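You operate a simulated robot arm through the tools that you are given. There is no shell and no other tool. Be economical: measure what you need, move in short steps, check, and stop when the job is done.

Carry out the task below with a simulated robot arm. There is one attempt and no reset: what you move stays moved.

Task
Measure the brake on the gauge and sort it by its width.
Fine: under the lid with the number on the display; slide the jaw open again and shut the lid.

The check looks at the end state, three seconds after you hand in, the way a careful person would. Anything else that was tipped, shoved, dropped, spilled or broken makes it a failure. Lids that push on must go on centred and level and be pressed home; caps that screw on are set level and turned clockwise until they are tight.

Robot
A 5-joint arm with a two-finger parallel gripper, fixed in place. Base frame: the origin is at the foot of the arm, x ahead of it, y to its left, z up. Units: cm, degrees, N and s.
Its first joint turns from -66.0 to 66.0 degrees. The tool tilts only in the upright plane through the base axis and itself; it spins freely about its own axis. Payload 1.57 kg.
The tool frame sits at the grasp point between the pads (the TCP): z along the fingers, y along the line on which they close. The tips reach 3 cm beyond it. Largest opening 8 cm; finger width 1.7, thickness 1.2; the body of the gripper, 4 by 8.2 cm, starts 8 cm behind the TCP.
Orientation is that of the tool frame in the base frame, as a unit quaternion [w, x, y, z]. With the fingers straight down and closing along the base's y, the tool's x points along the base's -x, its y along +y and its z along -z.

Tools
- The arm moves only by the tool step_arm. Its arguments are lists of equal length, an entry for each row: "rot": the turn, a rotation vector about the tool's x, y, z in rad, a list of three; "travel": the shift along the tool's x, y, z in cm, a list of three; "claw": the closure, from 0 (fully open) to 1 (shut). In form: {"rot": [[wx, wy, wz], ...], "travel": [[x, y, z], ...], "claw": [claw, ...]}. A call has 1 to 10 rows; each row shifts and turns the commanded pose from where the row before left it, along the tool's axes as they then stand. Each row takes 0.2 s and may step no farther than 5 cm and 8.6 degrees from the row before; otherwise, or with a gripper value out of range, the whole call is refused. Where a pose cannot be reached the arm comes as near as it can. A force on the tool above 40 N (or 10 N above the force at the start of the call, whichever is more), or a blocked arm, ends the call early, and 0.2 s more pass. The fingers move at their own pace (about 15.3 cm/s each) and stop on an object; they squeeze with about 24 N. The grip force told is the motor's: it shows also when the fingers shut on nothing. Time passes only in rows, and 0.2 s behind the last, so rows that do not move let the fingers close. It gives the time, the measured TCP pose, the force on the tool (base axes), the opening and the grip force at its end, in the units of the frame above (readings bear some noise), with the torque about the TCP (base axes, N m) and any sound that the robot's microphone picked up.
- Cameras (640 x 400 px; columns grow to the right, rows downward): "scene" is fixed at [4.05, 41.13, 50.61]; the picture's right is [-0.52, -0.85, 0.00], its down [-0.63, 0.39, -0.67] and it looks along [0.57, -0.35, -0.74] (base axes); focal length 333 px, centre (320, 200). "wrist" rides on the gripper at [7.2, -0.7, -12.2] in the tool frame; the picture's right is [0.09, 1.00, 0.00], its down [-0.84, 0.08, -0.54] and it looks along [-0.54, 0.05, 0.84] (tool axes); focal length 238 px, centre (320, 200). There is no depth. A picture from a camera that has moved, and an enlarged one, comes with that camera's place and axes in the base frame and with its lens. The place of the scene camera against the robot may be out by one fixed shift of up to 1.2 cm in any direction.
- get_image(camera): a new picture of that camera. The clock stands still meanwhile.
- inspect(camera, box): a new picture of the part [left, top, right, bottom] of that camera's present view, enlarged. The clock stands still meanwhile.
- finish_job(): hands the job in; it is judged then, once.

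Go step by step. Nothing tells you positions but the pictures and the camera data: compare them with the known pose of the tool, close in by small moves and look again before you grip or let go. The budget is 120 turns and 76 pictures, counting those below and the enlarged ones. Unless the task says otherwise, let go and move clear before handing in, and close with one line.

The tools are called after "Emit:" by a JSON object that holds its "api" and its "payload". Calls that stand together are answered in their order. step_arm: Moves the arm, as the interface text tells. Its arguments: {"type":"object","properties":{"rot":{"type":"array","items":{"type":"array","items":{"type":"number"}}},"travel":{"type":"array","items":{"type":"array","items":{"type":"number"}}},"claw":{"type":"array","items":{"type":"number"}}},"required":["rot","travel","claw"]} The other tools are called the same way: get_image (camera) takes a picture; inspect (camera, box) takes an enlarged picture of a part of a camera's view; finish_job () hands the job in.

At the start:

```text
time: 0.0
position: [29.31, 19.85, 24.84]
tool_rot: [-0.001, 0.0, 1.0, 0.0]
force: [0.2, 0.2, 0.0]
wrist_torque: [-0.02, -0.01, 0.01]
gripper_width: 7.98
gripper_force: 0.1
```

scene: 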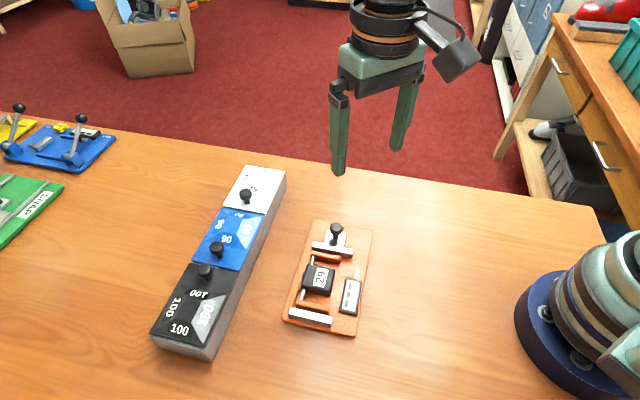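
wrist: 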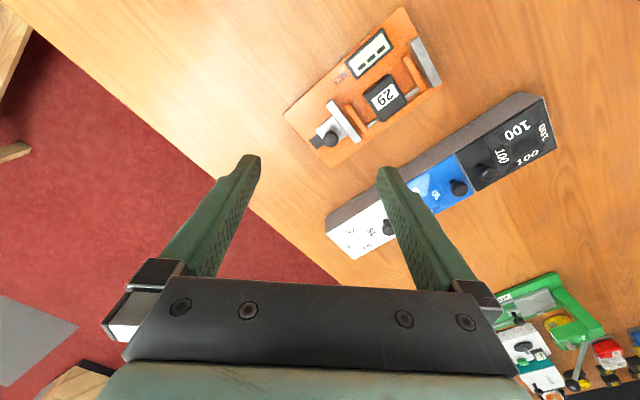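

I see an orange gauge board with a black part (29) on it and a row of three lidded bins (white, blue, black). I'll zoom in on both.

Emit:
{"api": "inspect", "payload": {"camera": "scene", "box": [260, 200, 400, 350]}}

Emit:
{"api": "inspect", "payload": {"camera": "scene", "box": [140, 150, 300, 370]}}

Emit:
{"api": "inspect", "payload": {"camera": "wrist", "box": [270, 0, 570, 270]}}

Emit:
{"api": "inspect", "payload": {"camera": "scene", "box": [0, 90, 140, 260]}}

```text
2.67 times, centred on (330, 275) of scene
camera zoom: at [4.05, 41.13, 50.61], right [-0.52, -0.85, 0.0], down [-0.63, 0.39, -0.67], along [0.57, -0.35, -0.74], focal length 888 px, centre (293, 0)
```

zoom: 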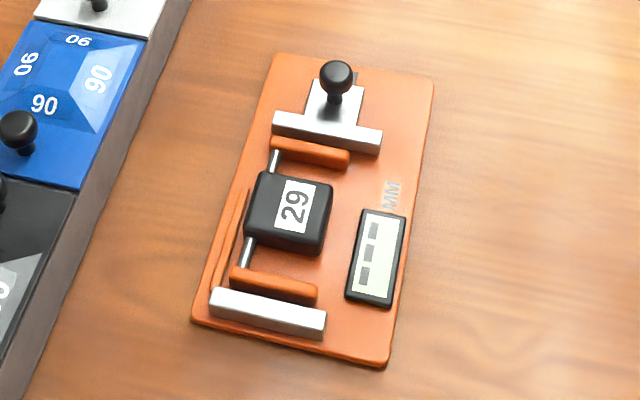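

```text
1.82 times, centred on (220, 260) of scene
camera zoom: at [4.05, 41.13, 50.61], right [-0.52, -0.85, 0.0], down [-0.63, 0.39, -0.67], along [0.57, -0.35, -0.74], focal length 605 px, centre (502, 91)
```

zoom: 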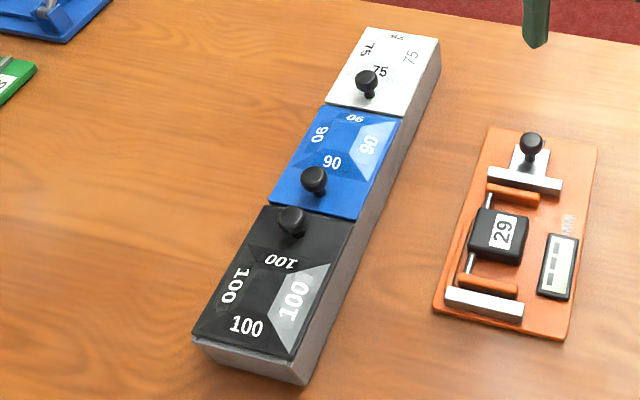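

```text
1.48 times, centred on (420, 135) of wrist
camera zoom: at [22.12, 19.12, 37.07], right [-0.09, 1.0, 0.0], down [0.84, 0.08, 0.54], along [0.54, 0.05, -0.84], focal length 353 px, centre (172, 296)
```

zoom: 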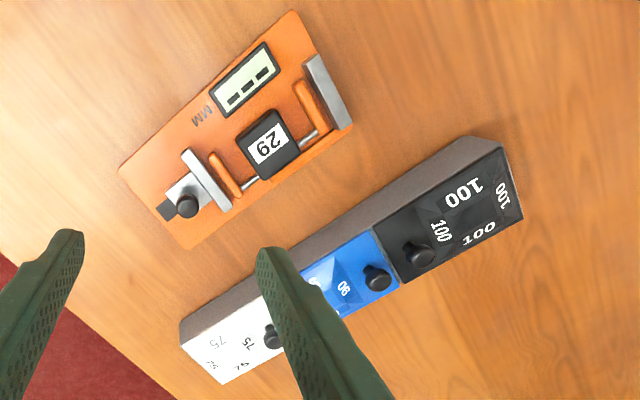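

```text
2.35 times, centred on (70, 175) of scene
camera zoom: at [4.05, 41.13, 50.61], right [-0.52, -0.85, 0.0], down [-0.63, 0.39, -0.67], along [0.57, -0.35, -0.74], focal length 783 px, centre (908, 259)
```

zoom: 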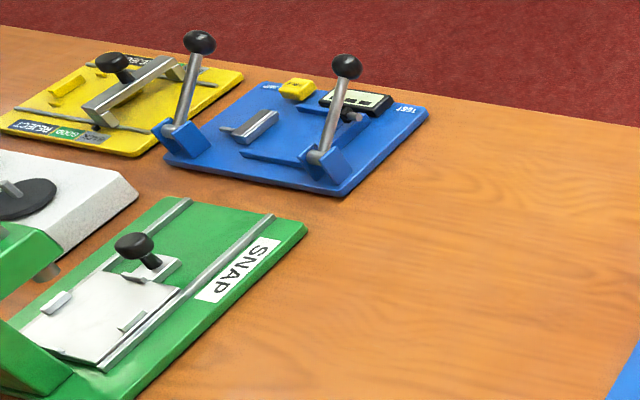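

The pictures don't match the stated table height. Triangulating between the two cameras puts the work surface near z≈0, not -14.2, so I'll trust the pictures and come down carefully. The gauge is near (27,26), turned 45°. I'll move and spin the wrist for a better look.

Emit:
{"api": "step_arm", "payload": {"rot": [[0, 0, 0], [0, 0, 0], [0, 0, 0.131], [0, 0, 0.131], [0, 0, 0.131], [0, 0, 0.131], [0, 0, 0.131], [0, 0, 0.131], [0, 0, 0]], "travel": [[0, 4.5, 0], [0, 4.5, 0], [0, 0, 0], [0, 0, 0], [0, 0, 0], [0, 0, 0], [0, 0, 0], [0, 0, 0], [0, 0, 0]], "claw": [0, 0, 0, 0, 0, 0, 0, 0, 0]}}

Emit:
{"api": "get_image", "payload": {"camera": "wrist"}}

Emit:
{"api": "get_image", "payload": {"camera": "scene"}}

```text
time: 2.0
position: [29.23, 28.64, 24.94]
tool_rot: [0.001, 0.384, 0.923, 0.0]
force: [-0.3, 0.5, 0.2]
wrist_torque: [-0.02, -0.01, -0.01]
gripper_width: 8.0
gripper_force: 0.0
```

```text
69 pictures are left
camera wrist: at [23.74, 33.44, 37.06], right [0.64, 0.77, 0.0], down [0.64, -0.54, 0.54], along [0.42, -0.35, -0.84], focal length 238 px, centre (320, 200)
```

wrist: 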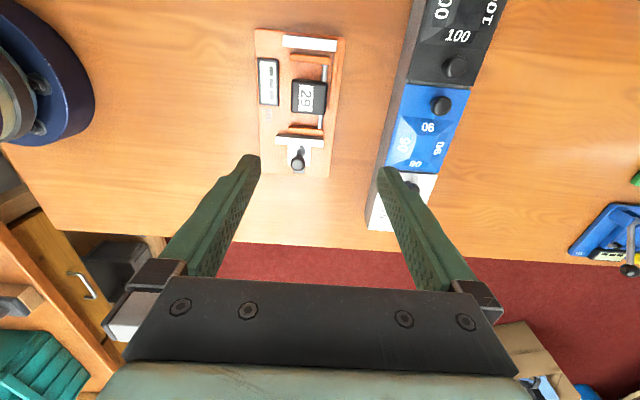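

```text
68 pictures are left
```

scene: 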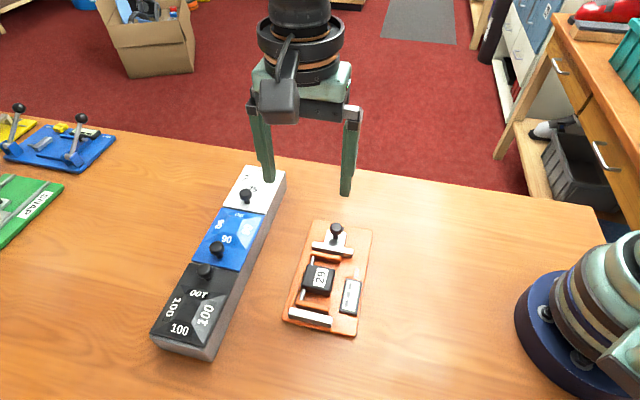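

The table is confirmed near z≈0, and the jaw knob is near (33,21.4). I'll come down part way above the knob and look again.

Emit:
{"api": "step_arm", "payload": {"rot": [[0, 0, 0], [0, 0, 0], [0, 0, 0], [0, 0, 0]], "travel": [[-2.62, -0.87, 3.6], [-2.62, -0.87, 3.6], [-2.62, -0.87, 3.6], [0, 0, 0]], "claw": [0, 0, 0, 0]}}

Emit:
{"api": "get_image", "payload": {"camera": "wrist"}}

Emit:
{"api": "get_image", "payload": {"camera": "scene"}}

```text
time: 3.0
position: [32.92, 21.11, 14.05]
tool_rot: [0.0, 0.384, 0.923, 0.0]
force: [0.3, -0.5, -0.3]
wrist_torque: [-0.03, -0.03, -0.01]
gripper_width: 8.0
gripper_force: 0.2
```

```text
67 pictures are left
camera wrist: at [27.46, 25.78, 26.17], right [0.64, 0.77, 0.0], down [0.65, -0.54, 0.54], along [0.42, -0.35, -0.84], focal length 238 px, centre (320, 200)
```

wrist: 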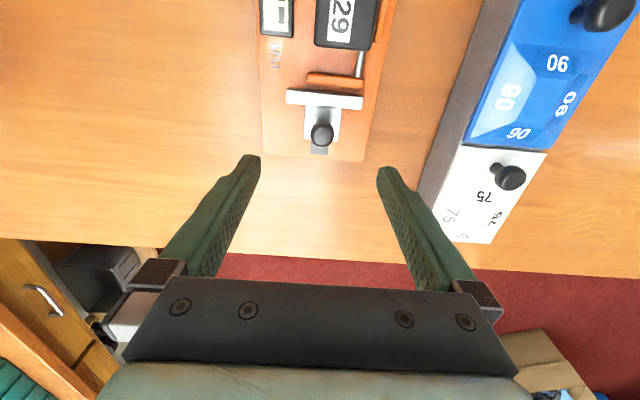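

```text
66 pictures are left
```

scene: 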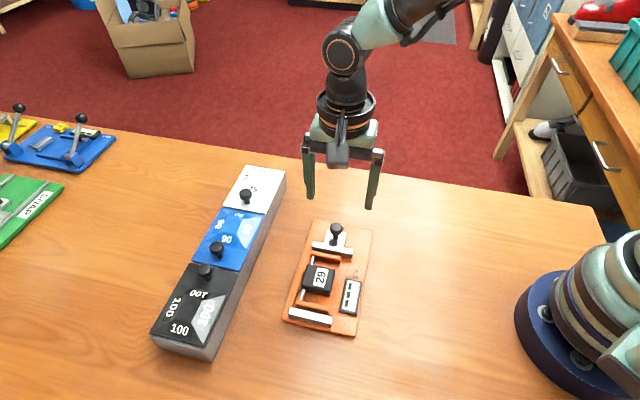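

The knob is close to under the tool, at about (32.9,21.4). I'll come down 5.5 cm and check its height against the tips.

Emit:
{"api": "step_arm", "payload": {"rot": [[0, 0, 0], [0, 0, 0], [0, 0, 0]], "travel": [[0.15, 0.15, 2.75], [0, 0, 2.75], [0, 0, 0]], "claw": [0, 0, 0]}}

Emit:
{"api": "get_image", "payload": {"camera": "wrist"}}

Emit:
{"api": "inspect", "payload": {"camera": "scene", "box": [240, 130, 440, 350]}}

```text
time: 3.8
position: [32.84, 21.36, 8.6]
tool_rot: [0.0, 0.383, 0.924, 0.0]
force: [-0.8, 0.2, -0.6]
wrist_torque: [0.03, -0.04, -0.04]
gripper_width: 7.99
gripper_force: 0.0
```

```text
65 pictures are left
camera wrist: at [27.47, 26.11, 20.81], right [0.64, 0.77, 0.0], down [0.65, -0.54, 0.54], along [0.42, -0.35, -0.84], focal length 238 px, centre (320, 200)
```

wrist: 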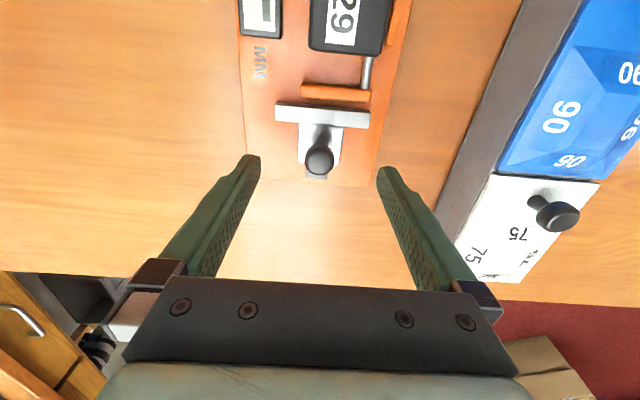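

```text
1.82 times, centred on (340, 240) of scene
camera zoom: at [4.05, 41.13, 50.61], right [-0.52, -0.85, 0.0], down [-0.63, 0.39, -0.67], along [0.57, -0.35, -0.74], focal length 605 px, centre (284, 127)
```

zoom: 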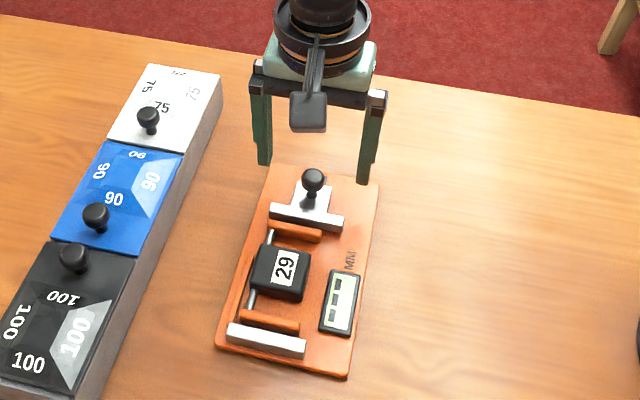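

The knob centre triangulates to about (32.8,21.5,4.6). I'll lower to TCP z≈6 and check.

Emit:
{"api": "step_arm", "payload": {"rot": [[0, 0, 0], [0, 0, 0], [0, 0, 0]], "travel": [[0.12, 0.1, 1.3], [0, 0, 1.3], [0, 0, 0]], "claw": [0, 0, 0]}}

Emit:
{"api": "get_image", "payload": {"camera": "wrist"}}

Emit:
{"api": "inspect", "payload": {"camera": "scene", "box": [270, 160, 410, 310]}}

```text
time: 4.6
position: [32.8, 21.54, 5.95]
tool_rot: [0.0, 0.382, 0.924, 0.0]
force: [-0.2, -1.1, -1.0]
wrist_torque: [0.02, 0.0, -0.01]
gripper_width: 8.0
gripper_force: 0.1
```

```text
63 pictures are left
camera wrist: at [27.38, 26.33, 18.12], right [0.64, 0.77, 0.0], down [0.65, -0.54, 0.54], along [0.42, -0.35, -0.84], focal length 238 px, centre (320, 200)
```

wrist: 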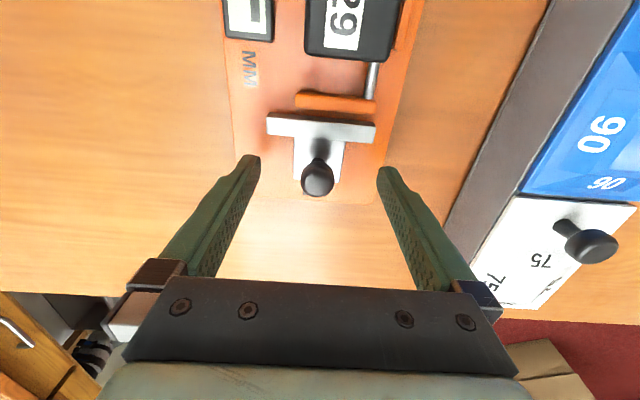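

```text
2.67 times, centred on (340, 235) of scene
camera zoom: at [4.05, 41.13, 50.61], right [-0.52, -0.85, 0.0], down [-0.63, 0.39, -0.67], along [0.57, -0.35, -0.74], focal length 888 px, centre (267, 107)
```

zoom: 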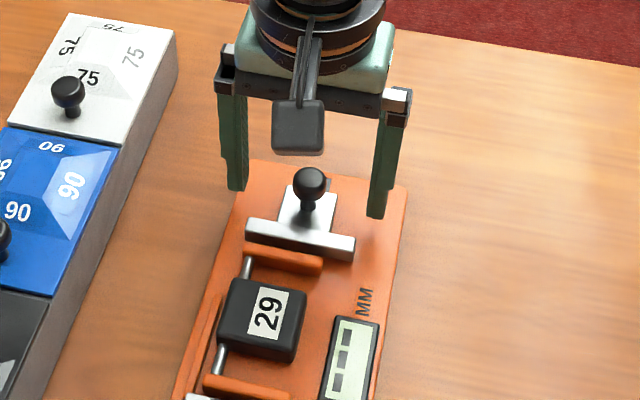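

The knob sits between the pads, so I'll close on it.

Emit:
{"api": "step_arm", "payload": {"rot": [[0, 0, 0], [0, 0, 0], [0, 0, 0]], "travel": [[0, 0, 0.3], [0, 0, 0], [0, 0, 0]], "claw": [0.4, 1, 1]}}

Emit:
{"api": "get_image", "payload": {"camera": "wrist"}}

```text
time: 5.4
position: [32.72, 21.57, 5.68]
tool_rot: [-0.001, 0.383, 0.924, -0.002]
force: [-10.8, -10.4, 10.1]
wrist_torque: [-0.12, 0.19, -0.02]
gripper_width: 2.12
gripper_force: 24.5
```

```text
61 pictures are left
camera wrist: at [27.33, 26.28, 17.83], right [0.64, 0.77, -0.01], down [0.65, -0.54, 0.54], along [0.41, -0.35, -0.84], focal length 238 px, centre (320, 200)
```

wrist: 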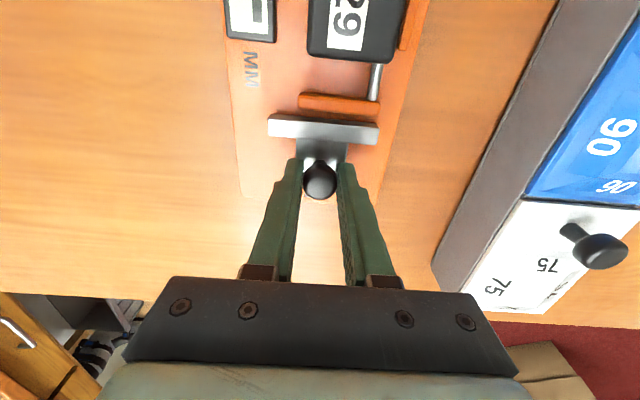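

I have the knob. I'll ease the sideways strain and slide the jaw gently toward the brake.

Emit:
{"api": "step_arm", "payload": {"rot": [[0, 0, 0], [0, 0, 0], [0, 0, 0], [0, 0, 0]], "travel": [[0, -0.12, 0], [0.25, 0, 0], [0.25, 0, 0], [0, 0, 0]], "claw": [1, 1, 1, 1]}}

Emit:
{"api": "inspect", "payload": {"camera": "scene", "box": [270, 210, 390, 340]}}

```text
time: 6.4
position: [32.49, 21.86, 5.54]
tool_rot: [-0.001, 0.384, 0.924, -0.001]
force: [-9.3, -10.1, 6.2]
wrist_torque: [-0.14, 0.12, -0.01]
gripper_width: 2.14
gripper_force: 23.9
```

```text
3.08 times, centred on (330, 275) of scene
camera zoom: at [4.05, 41.13, 50.61], right [-0.52, -0.85, 0.0], down [-0.63, 0.39, -0.67], along [0.57, -0.35, -0.74], focal length 1024 px, centre (289, -31)
```

zoom: 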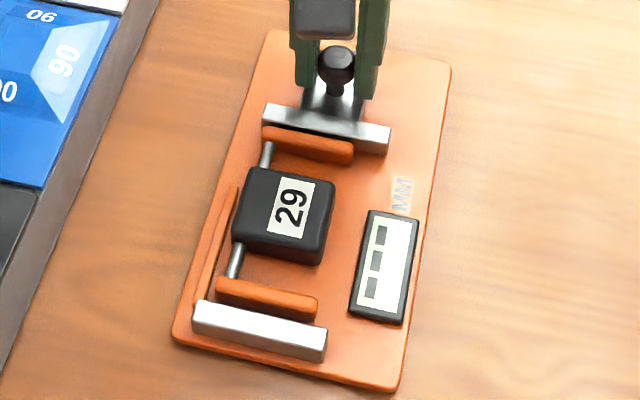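

Emit:
{"api": "step_arm", "payload": {"rot": [[0, 0, 0], [0, 0, 0], [0, 0, 0], [0, 0, 0]], "travel": [[0, -0.15, 0], [0.25, 0, 0], [0.25, 0, 0], [0, 0, 0]], "claw": [1, 1, 1, 1]}}

Emit:
{"api": "inspect", "payload": {"camera": "scene", "box": [270, 210, 390, 340]}}

```text
time: 7.4
position: [32.02, 22.19, 5.62]
tool_rot: [0.001, 0.383, 0.924, 0.0]
force: [3.0, 0.9, -0.3]
wrist_torque: [-0.13, -0.26, -0.04]
gripper_width: 2.17
gripper_force: 24.2
```

```text
3.08 times, centred on (330, 275) of scene
camera zoom: at [4.05, 41.14, 50.61], right [-0.52, -0.85, 0.0], down [-0.64, 0.39, -0.67], along [0.57, -0.35, -0.74], focal length 1024 px, centre (289, -31)
```

zoom: 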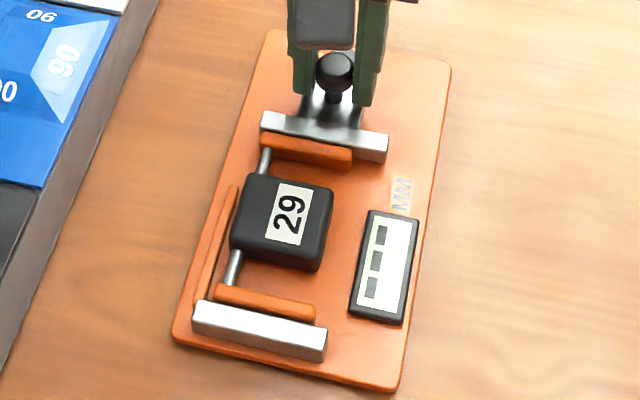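

The jaw is now pushing the brake toward the anvil. I'll continue until it seats.

Emit:
{"api": "step_arm", "payload": {"rot": [[0, 0, 0], [0, 0, 0], [0, 0, 0], [0, 0, 0]], "travel": [[0.2, 0, 0], [0.2, 0, 0], [0.1, 0, 0], [0, 0, 0]], "claw": [1, 1, 1, 1]}}

Emit:
{"api": "inspect", "payload": {"camera": "scene", "box": [270, 210, 390, 340]}}

```text
time: 8.4
position: [31.68, 22.57, 5.67]
tool_rot: [0.001, 0.384, 0.923, 0.001]
force: [10.9, -12.1, 0.5]
wrist_torque: [-0.17, -0.18, 0.0]
gripper_width: 2.11
gripper_force: 23.9
```

```text
3.08 times, centred on (330, 275) of scene
camera zoom: at [4.05, 41.14, 50.61], right [-0.52, -0.85, 0.0], down [-0.63, 0.39, -0.67], along [0.57, -0.35, -0.74], focal length 1024 px, centre (289, -31)
```

zoom: 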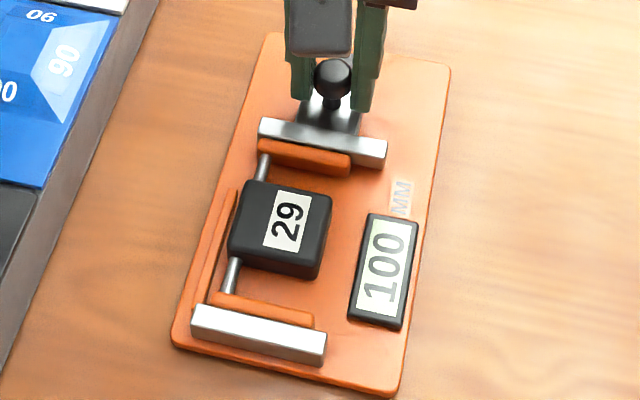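

The display reads 100, so the brake goes in the black bin. Next I'll slide the jaw open again.

Emit:
{"api": "step_arm", "payload": {"rot": [[0, 0, 0], [0, 0, 0], [0, 0, 0], [0, 0, 0], [0, 0, 0]], "travel": [[-0.5, 0, 0], [-0.5, 0, 0], [-0.4, 0, 0], [-0.3, 0, 0], [0, 0, 0]], "claw": [1, 1, 1, 1, 1]}}

Emit:
{"api": "inspect", "payload": {"camera": "scene", "box": [270, 210, 390, 340]}}

```text
time: 9.6
position: [32.75, 21.39, 5.73]
tool_rot: [-0.001, 0.384, 0.923, 0.0]
force: [-11.9, 17.8, 2.4]
wrist_torque: [0.28, 0.19, 0.03]
gripper_width: 2.17
gripper_force: 24.4
```

```text
3.08 times, centred on (330, 275) of scene
camera zoom: at [4.05, 41.13, 50.61], right [-0.52, -0.85, 0.0], down [-0.63, 0.39, -0.67], along [0.57, -0.35, -0.74], focal length 1024 px, centre (289, -31)
```

zoom: 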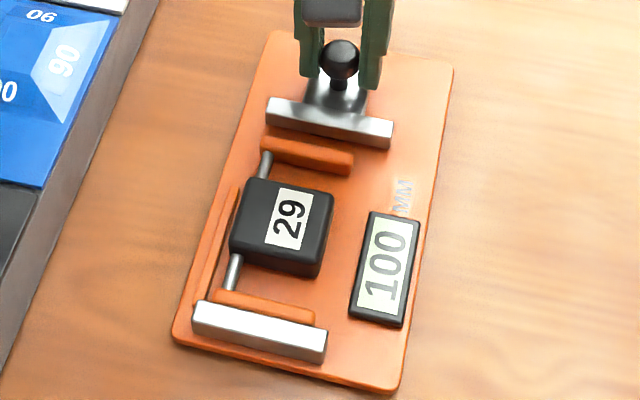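

The jaw is open against its stop. I'll release, back straight up and move over to look at the black bin.

Emit:
{"api": "step_arm", "payload": {"rot": [[0, 0, 0], [0, 0, 0], [0, 0, 0], [0, 0, 0], [0, 0, 0], [0, 0, 0]], "travel": [[0.15, 0, 0], [0, 0, 0], [0, 0, -4], [0, 0, -4], [0, 0, -4], [0, 0, 0]], "claw": [1, 0, 0, 0, 0, 0]}}

Emit:
{"api": "step_arm", "payload": {"rot": [[0, 0, 0], [0, 0, 0], [0, 0, 0], [0, 0, 0], [0, 0, 0]], "travel": [[2.7, 2.7, 0], [2.7, 2.7, 0], [2.7, 2.7, 0], [2.7, 2.7, 0], [0, 0, 0]], "claw": [0, 0, 0, 0, 0]}}

Emit:
{"api": "get_image", "payload": {"camera": "wrist"}}

Emit:
{"api": "get_image", "payload": {"camera": "scene"}}

```text
time: 11.0
position: [32.8, 21.45, 17.79]
tool_rot: [0.0, 0.384, 0.923, 0.001]
force: [0.4, 0.9, 0.8]
wrist_torque: [0.03, 0.01, 0.0]
gripper_width: 8.01
gripper_force: 0.1
```

```text
time: 12.2
position: [32.62, 36.75, 17.78]
tool_rot: [0.001, 0.384, 0.923, 0.0]
force: [-0.9, 0.5, 0.5]
wrist_torque: [0.0, 0.02, 0.0]
gripper_width: 8.02
gripper_force: 0.1
```

```text
56 pictures are left
camera wrist: at [27.26, 41.38, 29.99], right [0.64, 0.77, 0.0], down [0.65, -0.54, 0.54], along [0.42, -0.35, -0.84], focal length 238 px, centre (320, 200)
```

wrist: 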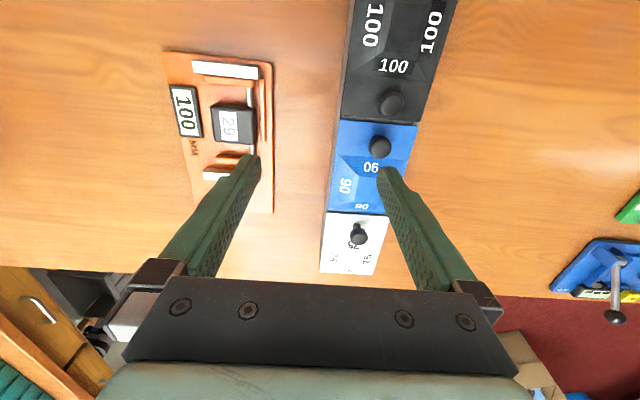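

```text
55 pictures are left
```

scene: 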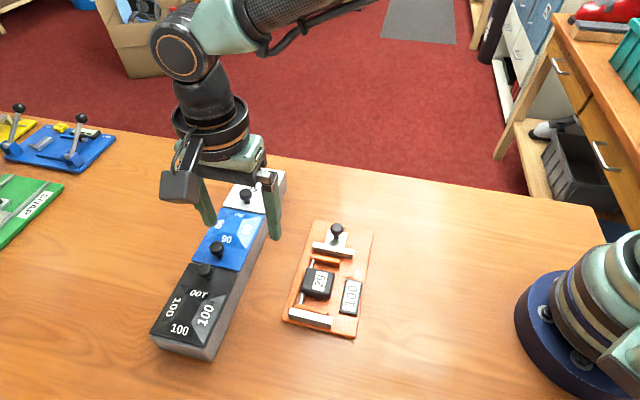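

Emit:
{"api": "inspect", "payload": {"camera": "scene", "box": [145, 245, 255, 365]}}

Emit:
{"api": "step_arm", "payload": {"rot": [[0, 0, 0], [0, 0, 0], [0, 0, 0], [0, 0, 0]], "travel": [[2, 2, 0], [2, 2, 0], [2, 1, 0], [0, 0, 0]], "claw": [0, 0, 0, 0]}}

Emit:
{"api": "get_image", "payload": {"camera": "wrist"}}

```text
3.33 times, centred on (200, 305) of scene
camera zoom: at [4.05, 41.14, 50.61], right [-0.52, -0.85, 0.0], down [-0.63, 0.39, -0.67], along [0.57, -0.35, -0.74], focal length 1110 px, centre (720, -150)
```

zoom: 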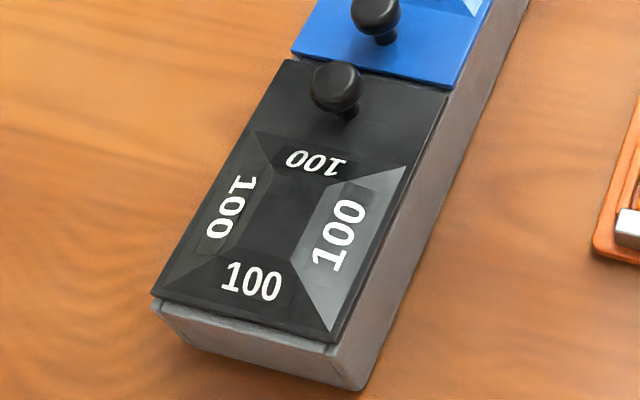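

```text
time: 13.2
position: [32.15, 44.65, 17.68]
tool_rot: [-0.001, 0.383, 0.924, 0.0]
force: [0.7, -0.3, -0.2]
wrist_torque: [0.02, 0.01, -0.02]
gripper_width: 7.98
gripper_force: 0.1
```

```text
53 pictures are left
camera wrist: at [26.62, 49.27, 29.95], right [0.64, 0.77, 0.0], down [0.65, -0.54, 0.54], along [0.42, -0.35, -0.84], focal length 238 px, centre (320, 200)
```

wrist: 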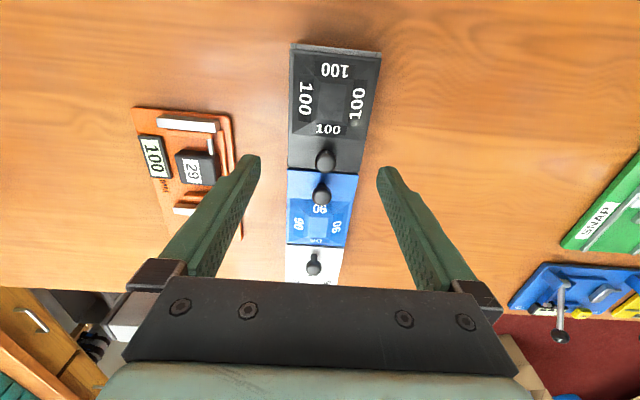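

The lid looks hinged at its far end, away from the knob. The black knob triangulates to (34.4,43.5,7.5), so I'll go above it.

Emit:
{"api": "step_arm", "payload": {"rot": [[0, 0, 0], [0, 0, 0], [0, 0, 0]], "travel": [[-2.44, 0.75, 2], [0, 0, 3.5], [0, 0, 0]], "claw": [0, 0, 0]}}

Emit:
{"api": "get_image", "payload": {"camera": "wrist"}}

Emit:
{"api": "inspect", "payload": {"camera": "scene", "box": [130, 170, 290, 360]}}

```text
time: 14.0
position: [34.5, 43.39, 11.97]
tool_rot: [0.0, 0.382, 0.924, 0.001]
force: [-0.3, -0.8, -0.1]
wrist_torque: [0.01, -0.01, 0.01]
gripper_width: 8.0
gripper_force: 0.0
```

```text
52 pictures are left
camera wrist: at [28.94, 48.15, 24.28], right [0.64, 0.77, 0.0], down [0.65, -0.54, 0.54], along [0.42, -0.35, -0.84], focal length 238 px, centre (320, 200)
```

wrist: 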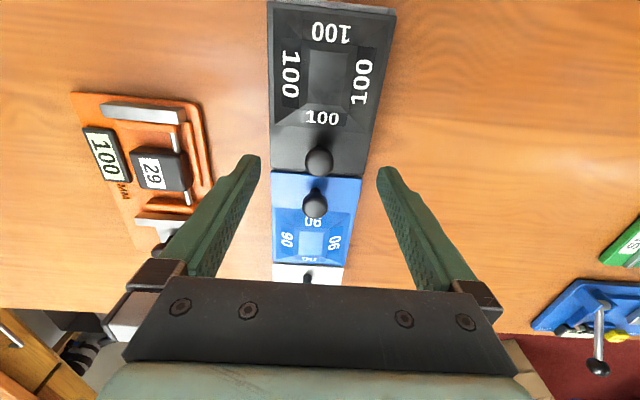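

```text
2.11 times, centred on (210, 265) of scene
camera zoom: at [4.05, 41.13, 50.61], right [-0.52, -0.85, 0.0], down [-0.63, 0.39, -0.67], along [0.57, -0.35, -0.74], focal length 701 px, centre (552, 63)
```

zoom: 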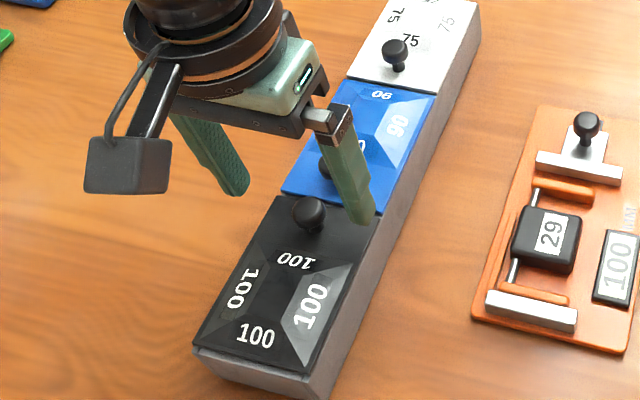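

The knob is right on the tool axis at z≈7.5. I'll lower to z≈8.8 and grip it.

Emit:
{"api": "step_arm", "payload": {"rot": [[0, 0, 0], [0, 0, 0], [0, 0, 0], [0, 0, 0], [0, 0, 0], [0, 0, 0]], "travel": [[0, 0, 1.5], [0, 0, 1], [0, 0, 0.5], [0, 0, 0], [0, 0, 0], [0, 0, 0]], "claw": [0, 0, 0, 0.4, 1, 1]}}

Emit:
{"api": "get_image", "payload": {"camera": "wrist"}}

Emit:
{"api": "inspect", "payload": {"camera": "scene", "box": [130, 170, 290, 360]}}

```text
time: 15.4
position: [34.38, 43.25, 8.97]
tool_rot: [0.0, 0.383, 0.924, 0.0]
force: [1.0, 0.4, 0.5]
wrist_torque: [0.02, -0.02, -0.01]
gripper_width: 2.15
gripper_force: 23.8
```

```text
50 pictures are left
camera wrist: at [28.92, 48.0, 21.22], right [0.64, 0.77, 0.0], down [0.65, -0.54, 0.54], along [0.42, -0.35, -0.84], focal length 238 px, centre (320, 200)
```

wrist: 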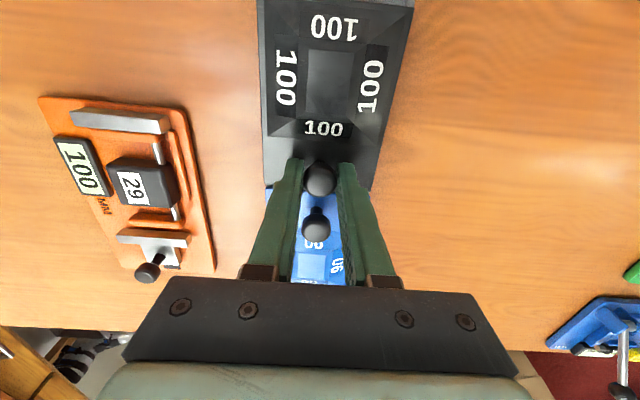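

```text
2.11 times, centred on (210, 265) of scene
camera zoom: at [4.05, 41.13, 50.61], right [-0.52, -0.85, 0.0], down [-0.63, 0.39, -0.67], along [0.57, -0.35, -0.74], focal length 701 px, centre (552, 63)
```

zoom: 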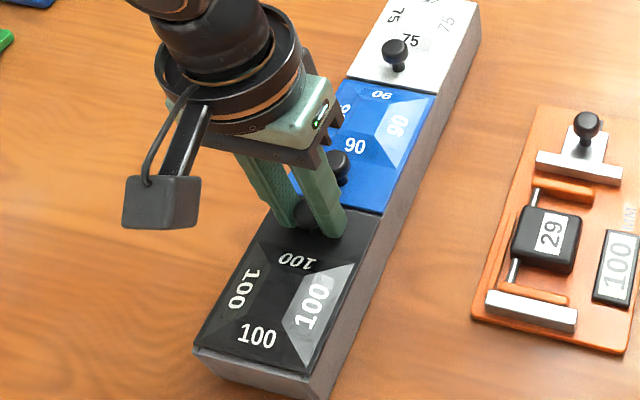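

I have the black knob. I'll lift a little to find out how the lid opens.

Emit:
{"api": "step_arm", "payload": {"rot": [[0, 0, 0], [0, 0, 0], [0, 0, 0]], "travel": [[0, 0, -0.5], [0.05, 0, -0.7], [0, 0, 0]], "claw": [1, 1, 1]}}

Emit:
{"api": "inspect", "payload": {"camera": "scene", "box": [130, 170, 290, 360]}}

```text
time: 16.2
position: [34.27, 43.15, 10.1]
tool_rot: [-0.001, 0.384, 0.923, -0.002]
force: [1.1, -2.1, -25.1]
wrist_torque: [-0.08, -0.03, 0.01]
gripper_width: 2.16
gripper_force: 23.6
```

```text
2.11 times, centred on (210, 265) of scene
camera zoom: at [4.06, 41.14, 50.6], right [-0.52, -0.85, 0.0], down [-0.64, 0.39, -0.67], along [0.57, -0.35, -0.74], focal length 701 px, centre (552, 63)
```

zoom: 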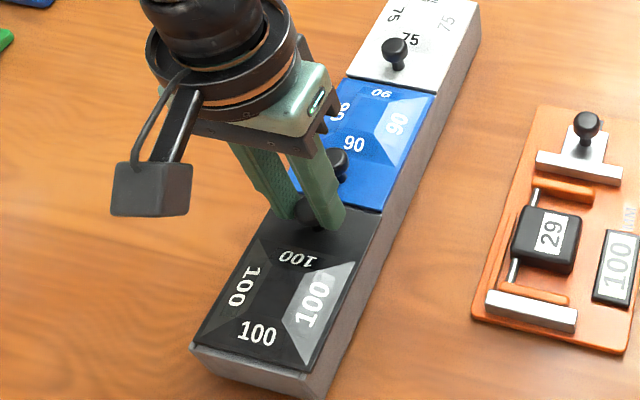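

Lifting met 25 N without obviously freeing the lid, so I'll set it back down and look closely.

Emit:
{"api": "step_arm", "payload": {"rot": [[0, 0, 0], [0, 0, 0], [0, 0, 0]], "travel": [[-0.05, 0, 0.7], [0, 0, 0.4], [0, 0, 0]], "claw": [1, 1, 1]}}

Emit:
{"api": "inspect", "payload": {"camera": "scene", "box": [145, 255, 255, 365]}}

Emit:
{"api": "inspect", "payload": {"camera": "wrist", "box": [230, 0, 430, 200]}}

```text
time: 17.0
position: [34.45, 43.46, 9.55]
tool_rot: [0.002, 0.383, 0.924, 0.003]
force: [-9.4, -4.6, 26.2]
wrist_torque: [-0.14, 0.24, -0.03]
gripper_width: 2.2
gripper_force: 24.2
```

```text
3.64 times, centred on (200, 310) of scene
camera zoom: at [4.04, 41.12, 50.63], right [-0.52, -0.85, 0.0], down [-0.63, 0.39, -0.67], along [0.57, -0.35, -0.74], focal length 1211 px, centre (756, -200)
```

zoom: 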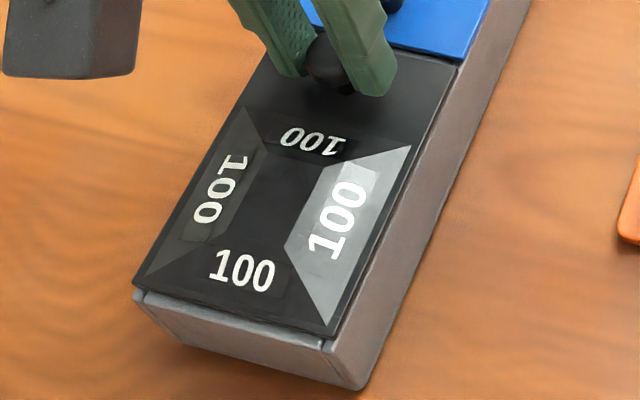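

```text
2.00 times, centred on (330, 100) of wrist
camera zoom: at [28.96, 48.07, 21.71], right [0.64, 0.77, 0.01], down [0.64, -0.54, 0.54], along [0.42, -0.34, -0.84], focal length 477 px, centre (300, 400)
```

zoom: 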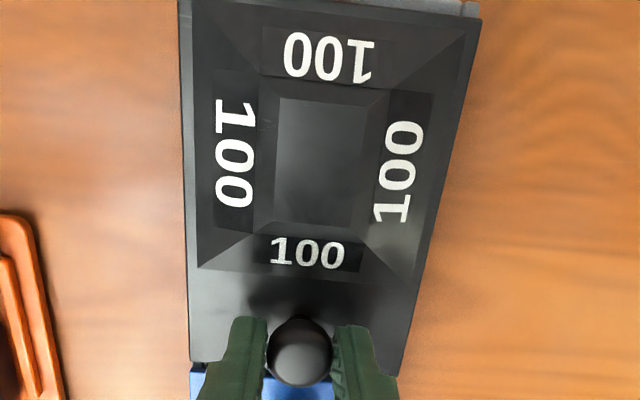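

It looks like the lid did swing up slightly about its far end, with a stiff hinge. I'll wait to see whether the force relaxes.

Emit:
{"api": "step_arm", "payload": {"rot": [[0, 0, 0], [0, 0, 0], [0, 0, 0], [0, 0, 0]], "travel": [[0, 0, 0], [0, 0, 0], [0, 0, -0.2], [0, 0, 0]], "claw": [1, 1, 1, 1]}}

Emit:
{"api": "inspect", "payload": {"camera": "wrist", "box": [230, 100, 430, 240]}}

```text
time: 18.0
position: [34.34, 43.22, 9.31]
tool_rot: [0.001, 0.383, 0.924, 0.0]
force: [-2.7, 3.5, 15.1]
wrist_torque: [0.24, 0.01, -0.04]
gripper_width: 2.14
gripper_force: 24.1
```

```text
2.86 times, centred on (330, 170) of wrist
camera zoom: at [28.89, 47.99, 21.61], right [0.64, 0.77, 0.0], down [0.65, -0.54, 0.54], along [0.42, -0.35, -0.84], focal length 681 px, centre (291, 286)
```

zoom: 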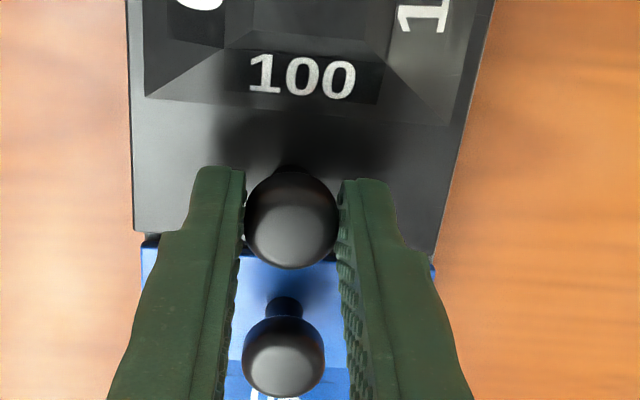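

The ball sits at z≈7.35, so the lid is shut again and the pads have slipped a bit. I'll try a slow lift to see whether the resistance depends on speed.

Emit:
{"api": "step_arm", "payload": {"rot": [[0, 0, 0], [0, 0, 0], [0, 0, 0], [0, 0, 0], [0, 0, 0], [0, 0, 0], [0, 0, 0], [0, 0, 0]], "travel": [[0, 0, -0.1], [0, 0, -0.1], [0, 0, -0.1], [0, 0, -0.1], [0, 0, -0.1], [0, 0, -0.1], [0, 0, 0], [0, 0, 0]], "claw": [1, 1, 1, 1, 1, 1, 1, 1]}}

Emit:
{"api": "inspect", "payload": {"camera": "wrist", "box": [230, 100, 430, 240]}}

Emit:
{"api": "inspect", "payload": {"camera": "scene", "box": [145, 255, 255, 365]}}

```text
time: 19.8
position: [34.39, 43.17, 9.97]
tool_rot: [0.0, 0.384, 0.923, -0.002]
force: [1.8, -2.1, -25.5]
wrist_torque: [-0.12, -0.11, -0.03]
gripper_width: 2.17
gripper_force: 24.2
```

```text
2.86 times, centred on (330, 170) of wrist
camera zoom: at [28.93, 47.95, 22.08], right [0.64, 0.77, 0.0], down [0.65, -0.54, 0.54], along [0.41, -0.35, -0.84], focal length 681 px, centre (291, 286)
```

zoom: 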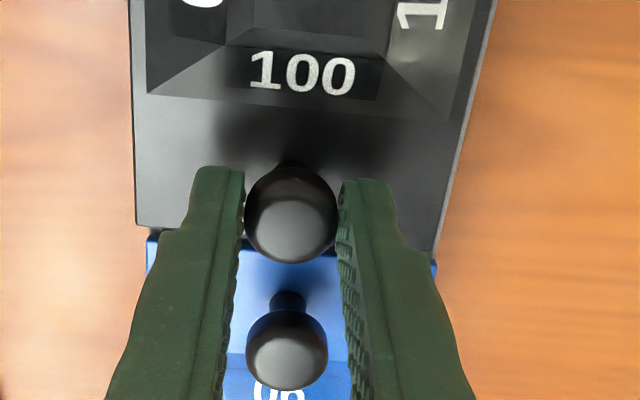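

```text
3.64 times, centred on (200, 310) of scene
camera zoom: at [4.06, 41.14, 50.6], right [-0.52, -0.85, 0.0], down [-0.64, 0.39, -0.67], along [0.57, -0.35, -0.74], focal length 1211 px, centre (756, -200)
```

zoom: 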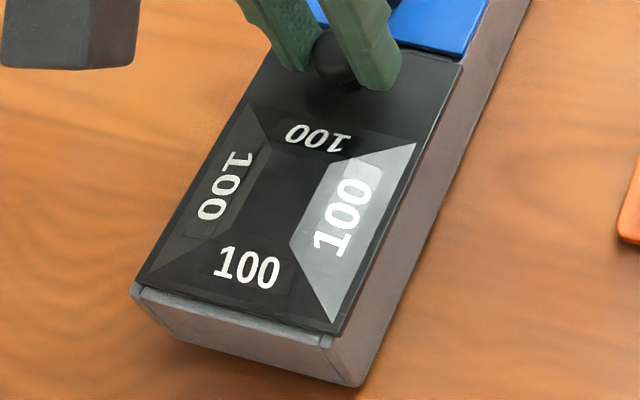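

The ball rose only about 0.4 cm at the 25 N slip limit, so the lid may slide instead of hinge. I'll relax the vertical load and test a gentle slide away from the blue bin.

Emit:
{"api": "step_arm", "payload": {"rot": [[0, 0, 0], [0, 0, 0], [0, 0, 0], [0, 0, 0], [0, 0, 0]], "travel": [[0, 0, 0.25], [0, 0, 0.1], [0.2, 0, 0], [0.2, 0, 0], [0, 0, 0]], "claw": [1, 1, 1, 1, 1]}}

Emit:
{"api": "inspect", "payload": {"camera": "scene", "box": [145, 255, 255, 365]}}

```text
time: 21.0
position: [34.22, 43.5, 9.77]
tool_rot: [0.001, 0.385, 0.923, 0.001]
force: [16.4, -16.6, -8.9]
wrist_torque: [-0.46, -0.38, 0.0]
gripper_width: 2.14
gripper_force: 24.0
```

```text
3.64 times, centred on (200, 310) of scene
camera zoom: at [4.05, 41.14, 50.61], right [-0.52, -0.85, 0.0], down [-0.63, 0.39, -0.67], along [0.57, -0.35, -0.74], focal length 1211 px, centre (756, -200)
```

zoom: 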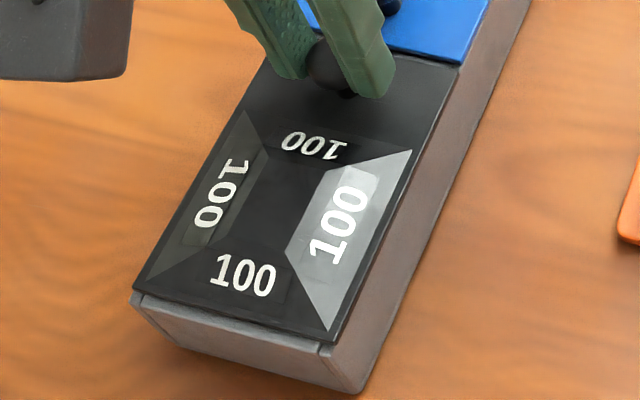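

The evidence says the pull lifted the block slightly rather than the lid, so I'm stopping that. I'll relax, release and study the lid from other views.

Emit:
{"api": "step_arm", "payload": {"rot": [[0, 0, 0], [0, 0, 0], [0, 0, 0], [0, 0, 0], [0, 0, 0], [0, 0, 0]], "travel": [[-0.3, 0, 0.1], [0, 0, 0.1], [0, 0, 0], [0, 0, 0], [0, 0, -4], [0, 0, 0]], "claw": [1, 1, 0, 0, 0, 0]}}

Emit:
{"api": "step_arm", "payload": {"rot": [[0, 0, 0], [0, 0, 0], [0, 0, 0], [0, 0, 0], [0, 0, 0]], "travel": [[2, -2, -2], [2, -2, -2], [2, -1, 0], [2, -1, 0], [0, 0, 0]], "claw": [0, 0, 0, 0, 0]}}

Emit:
{"api": "get_image", "payload": {"camera": "wrist"}}

Emit:
{"api": "get_image", "payload": {"camera": "scene"}}

```text
time: 22.4
position: [34.13, 43.27, 13.44]
tool_rot: [0.0, 0.384, 0.923, 0.0]
force: [0.1, 0.1, -0.9]
wrist_torque: [0.01, 0.0, -0.01]
gripper_width: 8.0
gripper_force: 0.0
```

```text
time: 23.6
position: [24.1, 44.78, 17.38]
tool_rot: [0.0, 0.384, 0.923, -0.001]
force: [-0.1, 0.5, -1.1]
wrist_torque: [0.02, 0.03, -0.01]
gripper_width: 8.0
gripper_force: 0.0
```

```text
41 pictures are left
camera wrist: at [18.67, 49.48, 29.58], right [0.64, 0.77, 0.0], down [0.65, -0.54, 0.54], along [0.42, -0.35, -0.84], focal length 238 px, centre (320, 200)
```

wrist: 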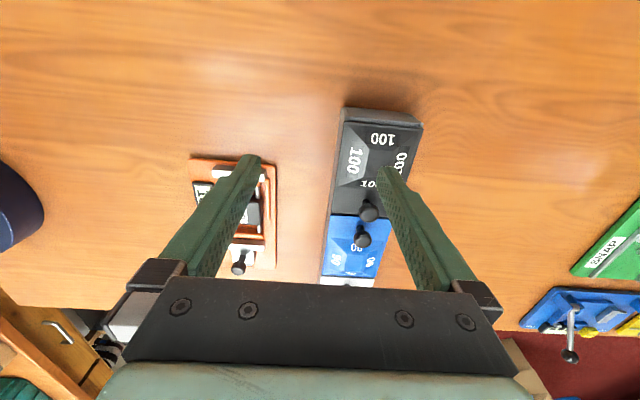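

```text
40 pictures are left
```

scene: 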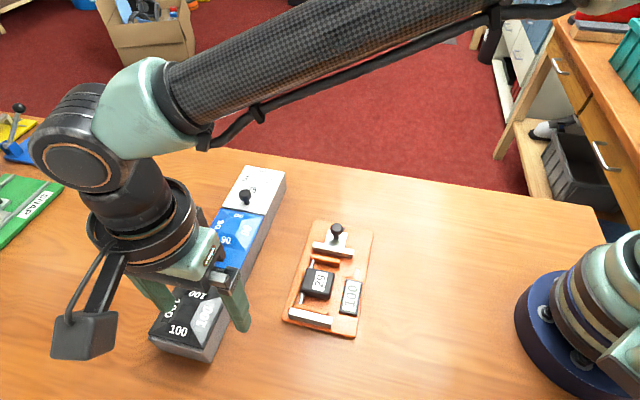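

Emit:
{"api": "inspect", "payload": {"camera": "wrist", "box": [310, 90, 440, 220]}}

Emit:
{"api": "inspect", "payload": {"camera": "scene", "box": [140, 290, 230, 370]}}

Emit:
{"api": "inspect", "payload": {"camera": "scene", "box": [220, 160, 300, 240]}}

```text
3.08 times, centred on (375, 155) of wrist
camera zoom: at [18.67, 49.48, 29.58], right [0.64, 0.77, 0.0], down [0.65, -0.54, 0.54], along [0.42, -0.35, -0.84], focal length 733 px, centre (151, 338)
```

zoom: 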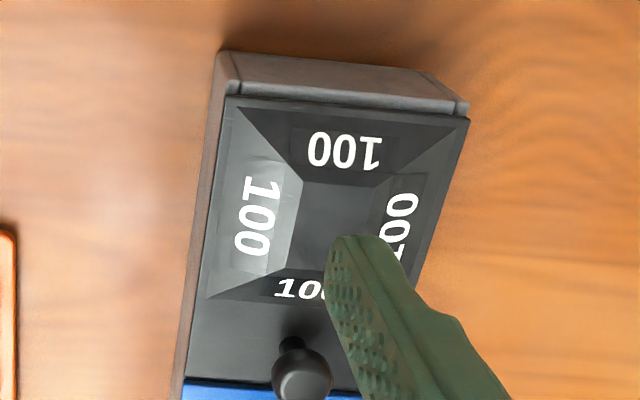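

```text
5.00 times, centred on (185, 330) of scene
camera zoom: at [4.05, 41.13, 50.61], right [-0.52, -0.85, 0.0], down [-0.63, 0.39, -0.67], along [0.57, -0.35, -0.74], focal length 1665 px, centre (995, -450)
```

zoom: 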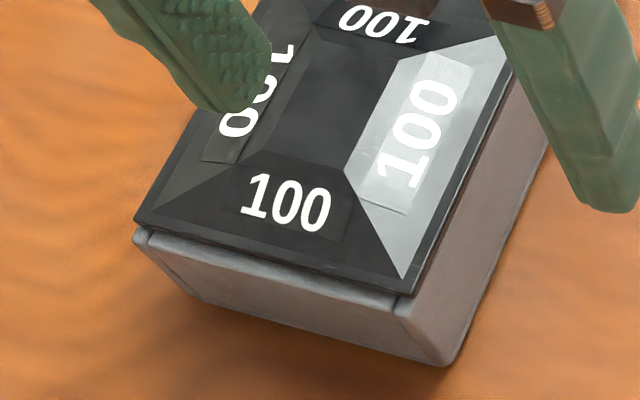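

```text
5.00 times, centred on (260, 200) of scene
camera zoom: at [4.05, 41.13, 50.61], right [-0.52, -0.85, 0.0], down [-0.63, 0.39, -0.67], along [0.57, -0.35, -0.74], focal length 1665 px, centre (620, 200)
```

zoom: 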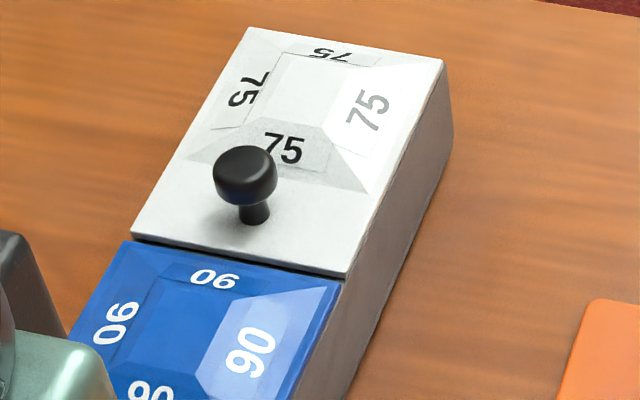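

I'll zoom tightly on the lid's far end and on the edges at the knob end.

Emit:
{"api": "inspect", "payload": {"camera": "wrist", "box": [335, 98, 430, 150]}}

Emit:
{"api": "inspect", "payload": {"camera": "wrist", "box": [315, 190, 395, 260]}}

Emit:
{"api": "inspect", "payload": {"camera": "scene", "box": [145, 320, 215, 365]}}

```text
6.74 times, centred on (382, 124) of wrist
camera zoom: at [18.67, 49.48, 29.58], right [0.64, 0.77, 0.0], down [0.65, -0.54, 0.54], along [0.42, -0.35, -0.84], focal length 1606 px, centre (-101, 712)
```

zoom: 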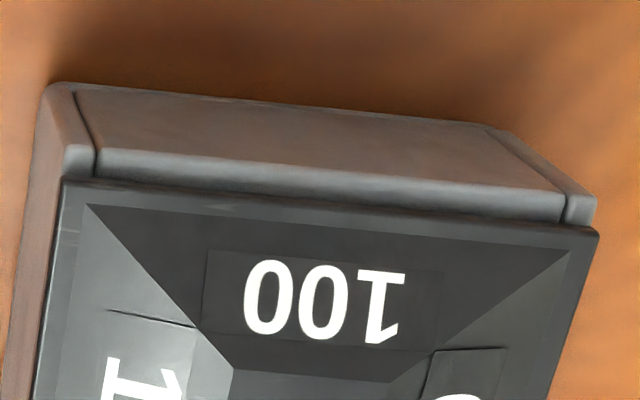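

```text
5.71 times, centred on (355, 225) of wrist
camera zoom: at [18.67, 49.48, 29.58], right [0.64, 0.77, 0.0], down [0.65, -0.54, 0.54], along [0.42, -0.35, -0.84], focal length 1362 px, centre (120, 57)
```

zoom: 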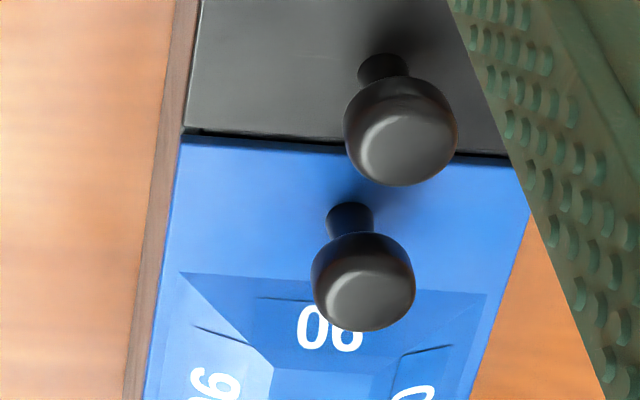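

```text
8.89 times, centred on (180, 342) of scene
camera zoom: at [4.05, 41.13, 50.61], right [-0.52, -0.85, 0.0], down [-0.63, 0.39, -0.67], along [0.57, -0.35, -0.74], focal length 2960 px, centre (1564, -1067)
```

zoom: 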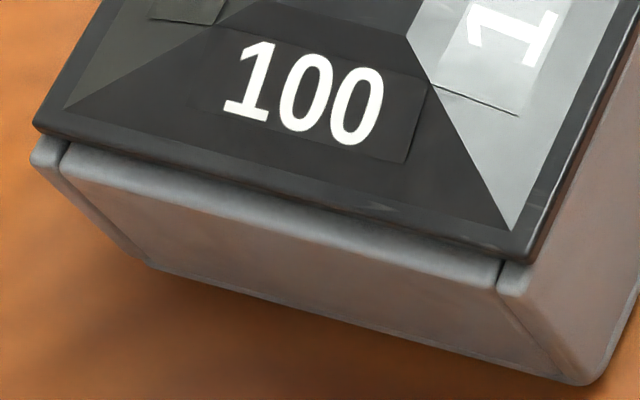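

There's no visible hinge pin, so the opening direction isn't certain. I'll regrip the knob and probe gently in each direction, reading force against motion.

Emit:
{"api": "step_arm", "payload": {"rot": [[0, 0, 0], [0, 0, 0], [0, 0, 0], [0, 0, 0], [0, 0, 0], [0, 0, 0]], "travel": [[-2, 1, 0], [-2, 1, 0], [-2, 2, 2], [-2, 2, 2], [0, 0, 1.5], [0, 0, 0]], "claw": [0, 0, 0, 0, 0, 0]}}

Emit:
{"api": "inspect", "payload": {"camera": "wrist", "box": [220, 80, 420, 230]}}

```text
time: 25.0
position: [34.33, 43.5, 12.05]
tool_rot: [0.0, 0.384, 0.923, 0.0]
force: [-0.4, -0.6, -0.1]
wrist_torque: [-0.01, -0.03, 0.01]
gripper_width: 7.98
gripper_force: 0.0
```

```text
2.67 times, centred on (320, 155) of wrist
camera zoom: at [28.81, 48.1, 24.23], right [0.64, 0.77, 0.0], down [0.65, -0.54, 0.54], along [0.42, -0.35, -0.84], focal length 636 px, centre (320, 320)
```

zoom: 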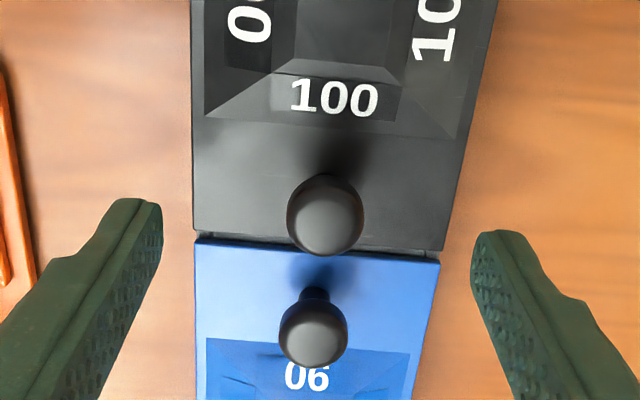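

Emit:
{"api": "step_arm", "payload": {"rot": [[0, 0, 0], [0, 0, 0], [0, 0, 0], [0, 0, 0], [0, 0, 0], [0, 0, 0], [0, 0, 0]], "travel": [[0, 0, 1.5], [0, 0, 1.4], [0, 0, 0.5], [0, 0, 0], [0, 0, 0], [0, 0, 0], [0, 0, 0]], "claw": [0, 0, 0, 0.4, 1, 1, 1]}}

Emit:
{"api": "step_arm", "payload": {"rot": [[0, 0, 0], [0, 0, 0], [0, 0, 0]], "travel": [[0, 0.15, 0], [0, 0.15, 0], [0, 0, 0]], "claw": [1, 1, 1]}}

Emit:
{"api": "step_arm", "payload": {"rot": [[0, 0, 0], [0, 0, 0], [0, 0, 0]], "travel": [[0, -0.3, 0], [0, 0, 0], [0, 0, 0]], "claw": [1, 1, 1]}}

Emit:
{"api": "step_arm", "payload": {"rot": [[0, 0, 0], [0, 0, 0], [0, 0, 0]], "travel": [[0.15, 0, 0], [0.1, 0, 0], [0, 0, 0]], "claw": [1, 1, 1]}}

Emit:
{"api": "step_arm", "payload": {"rot": [[0, 0, 0], [0, 0, 0], [0, 0, 0]], "travel": [[-0.25, 0, 0], [0, 0, 0], [0, 0, 0]], "claw": [1, 1, 1]}}

```text
time: 26.6
position: [34.13, 43.36, 8.66]
tool_rot: [0.0, 0.383, 0.924, -0.001]
force: [0.0, 0.3, 0.8]
wrist_torque: [-0.01, 0.0, 0.01]
gripper_width: 2.12
gripper_force: 23.8
```

```text
time: 27.4
position: [34.43, 43.51, 8.64]
tool_rot: [0.0, 0.382, 0.924, -0.002]
force: [-6.4, -5.9, 5.1]
wrist_torque: [-0.1, 0.06, 0.0]
gripper_width: 2.11
gripper_force: 24.3
```

```text
time: 28.2
position: [34.38, 43.45, 8.59]
tool_rot: [0.0, 0.384, 0.923, 0.001]
force: [0.5, 1.8, 0.8]
wrist_torque: [0.1, -0.02, 0.01]
gripper_width: 2.14
gripper_force: 24.2
```

```text
time: 29.0
position: [34.23, 43.4, 8.65]
tool_rot: [-0.001, 0.385, 0.923, 0.001]
force: [17.5, -16.9, 4.1]
wrist_torque: [-0.21, -0.23, 0.03]
gripper_width: 2.12
gripper_force: 24.1
```

```text
time: 29.8
position: [34.29, 43.5, 8.67]
tool_rot: [0.0, 0.383, 0.924, 0.0]
force: [6.4, -6.9, 3.7]
wrist_torque: [-0.16, -0.11, -0.01]
gripper_width: 2.15
gripper_force: 24.6
```

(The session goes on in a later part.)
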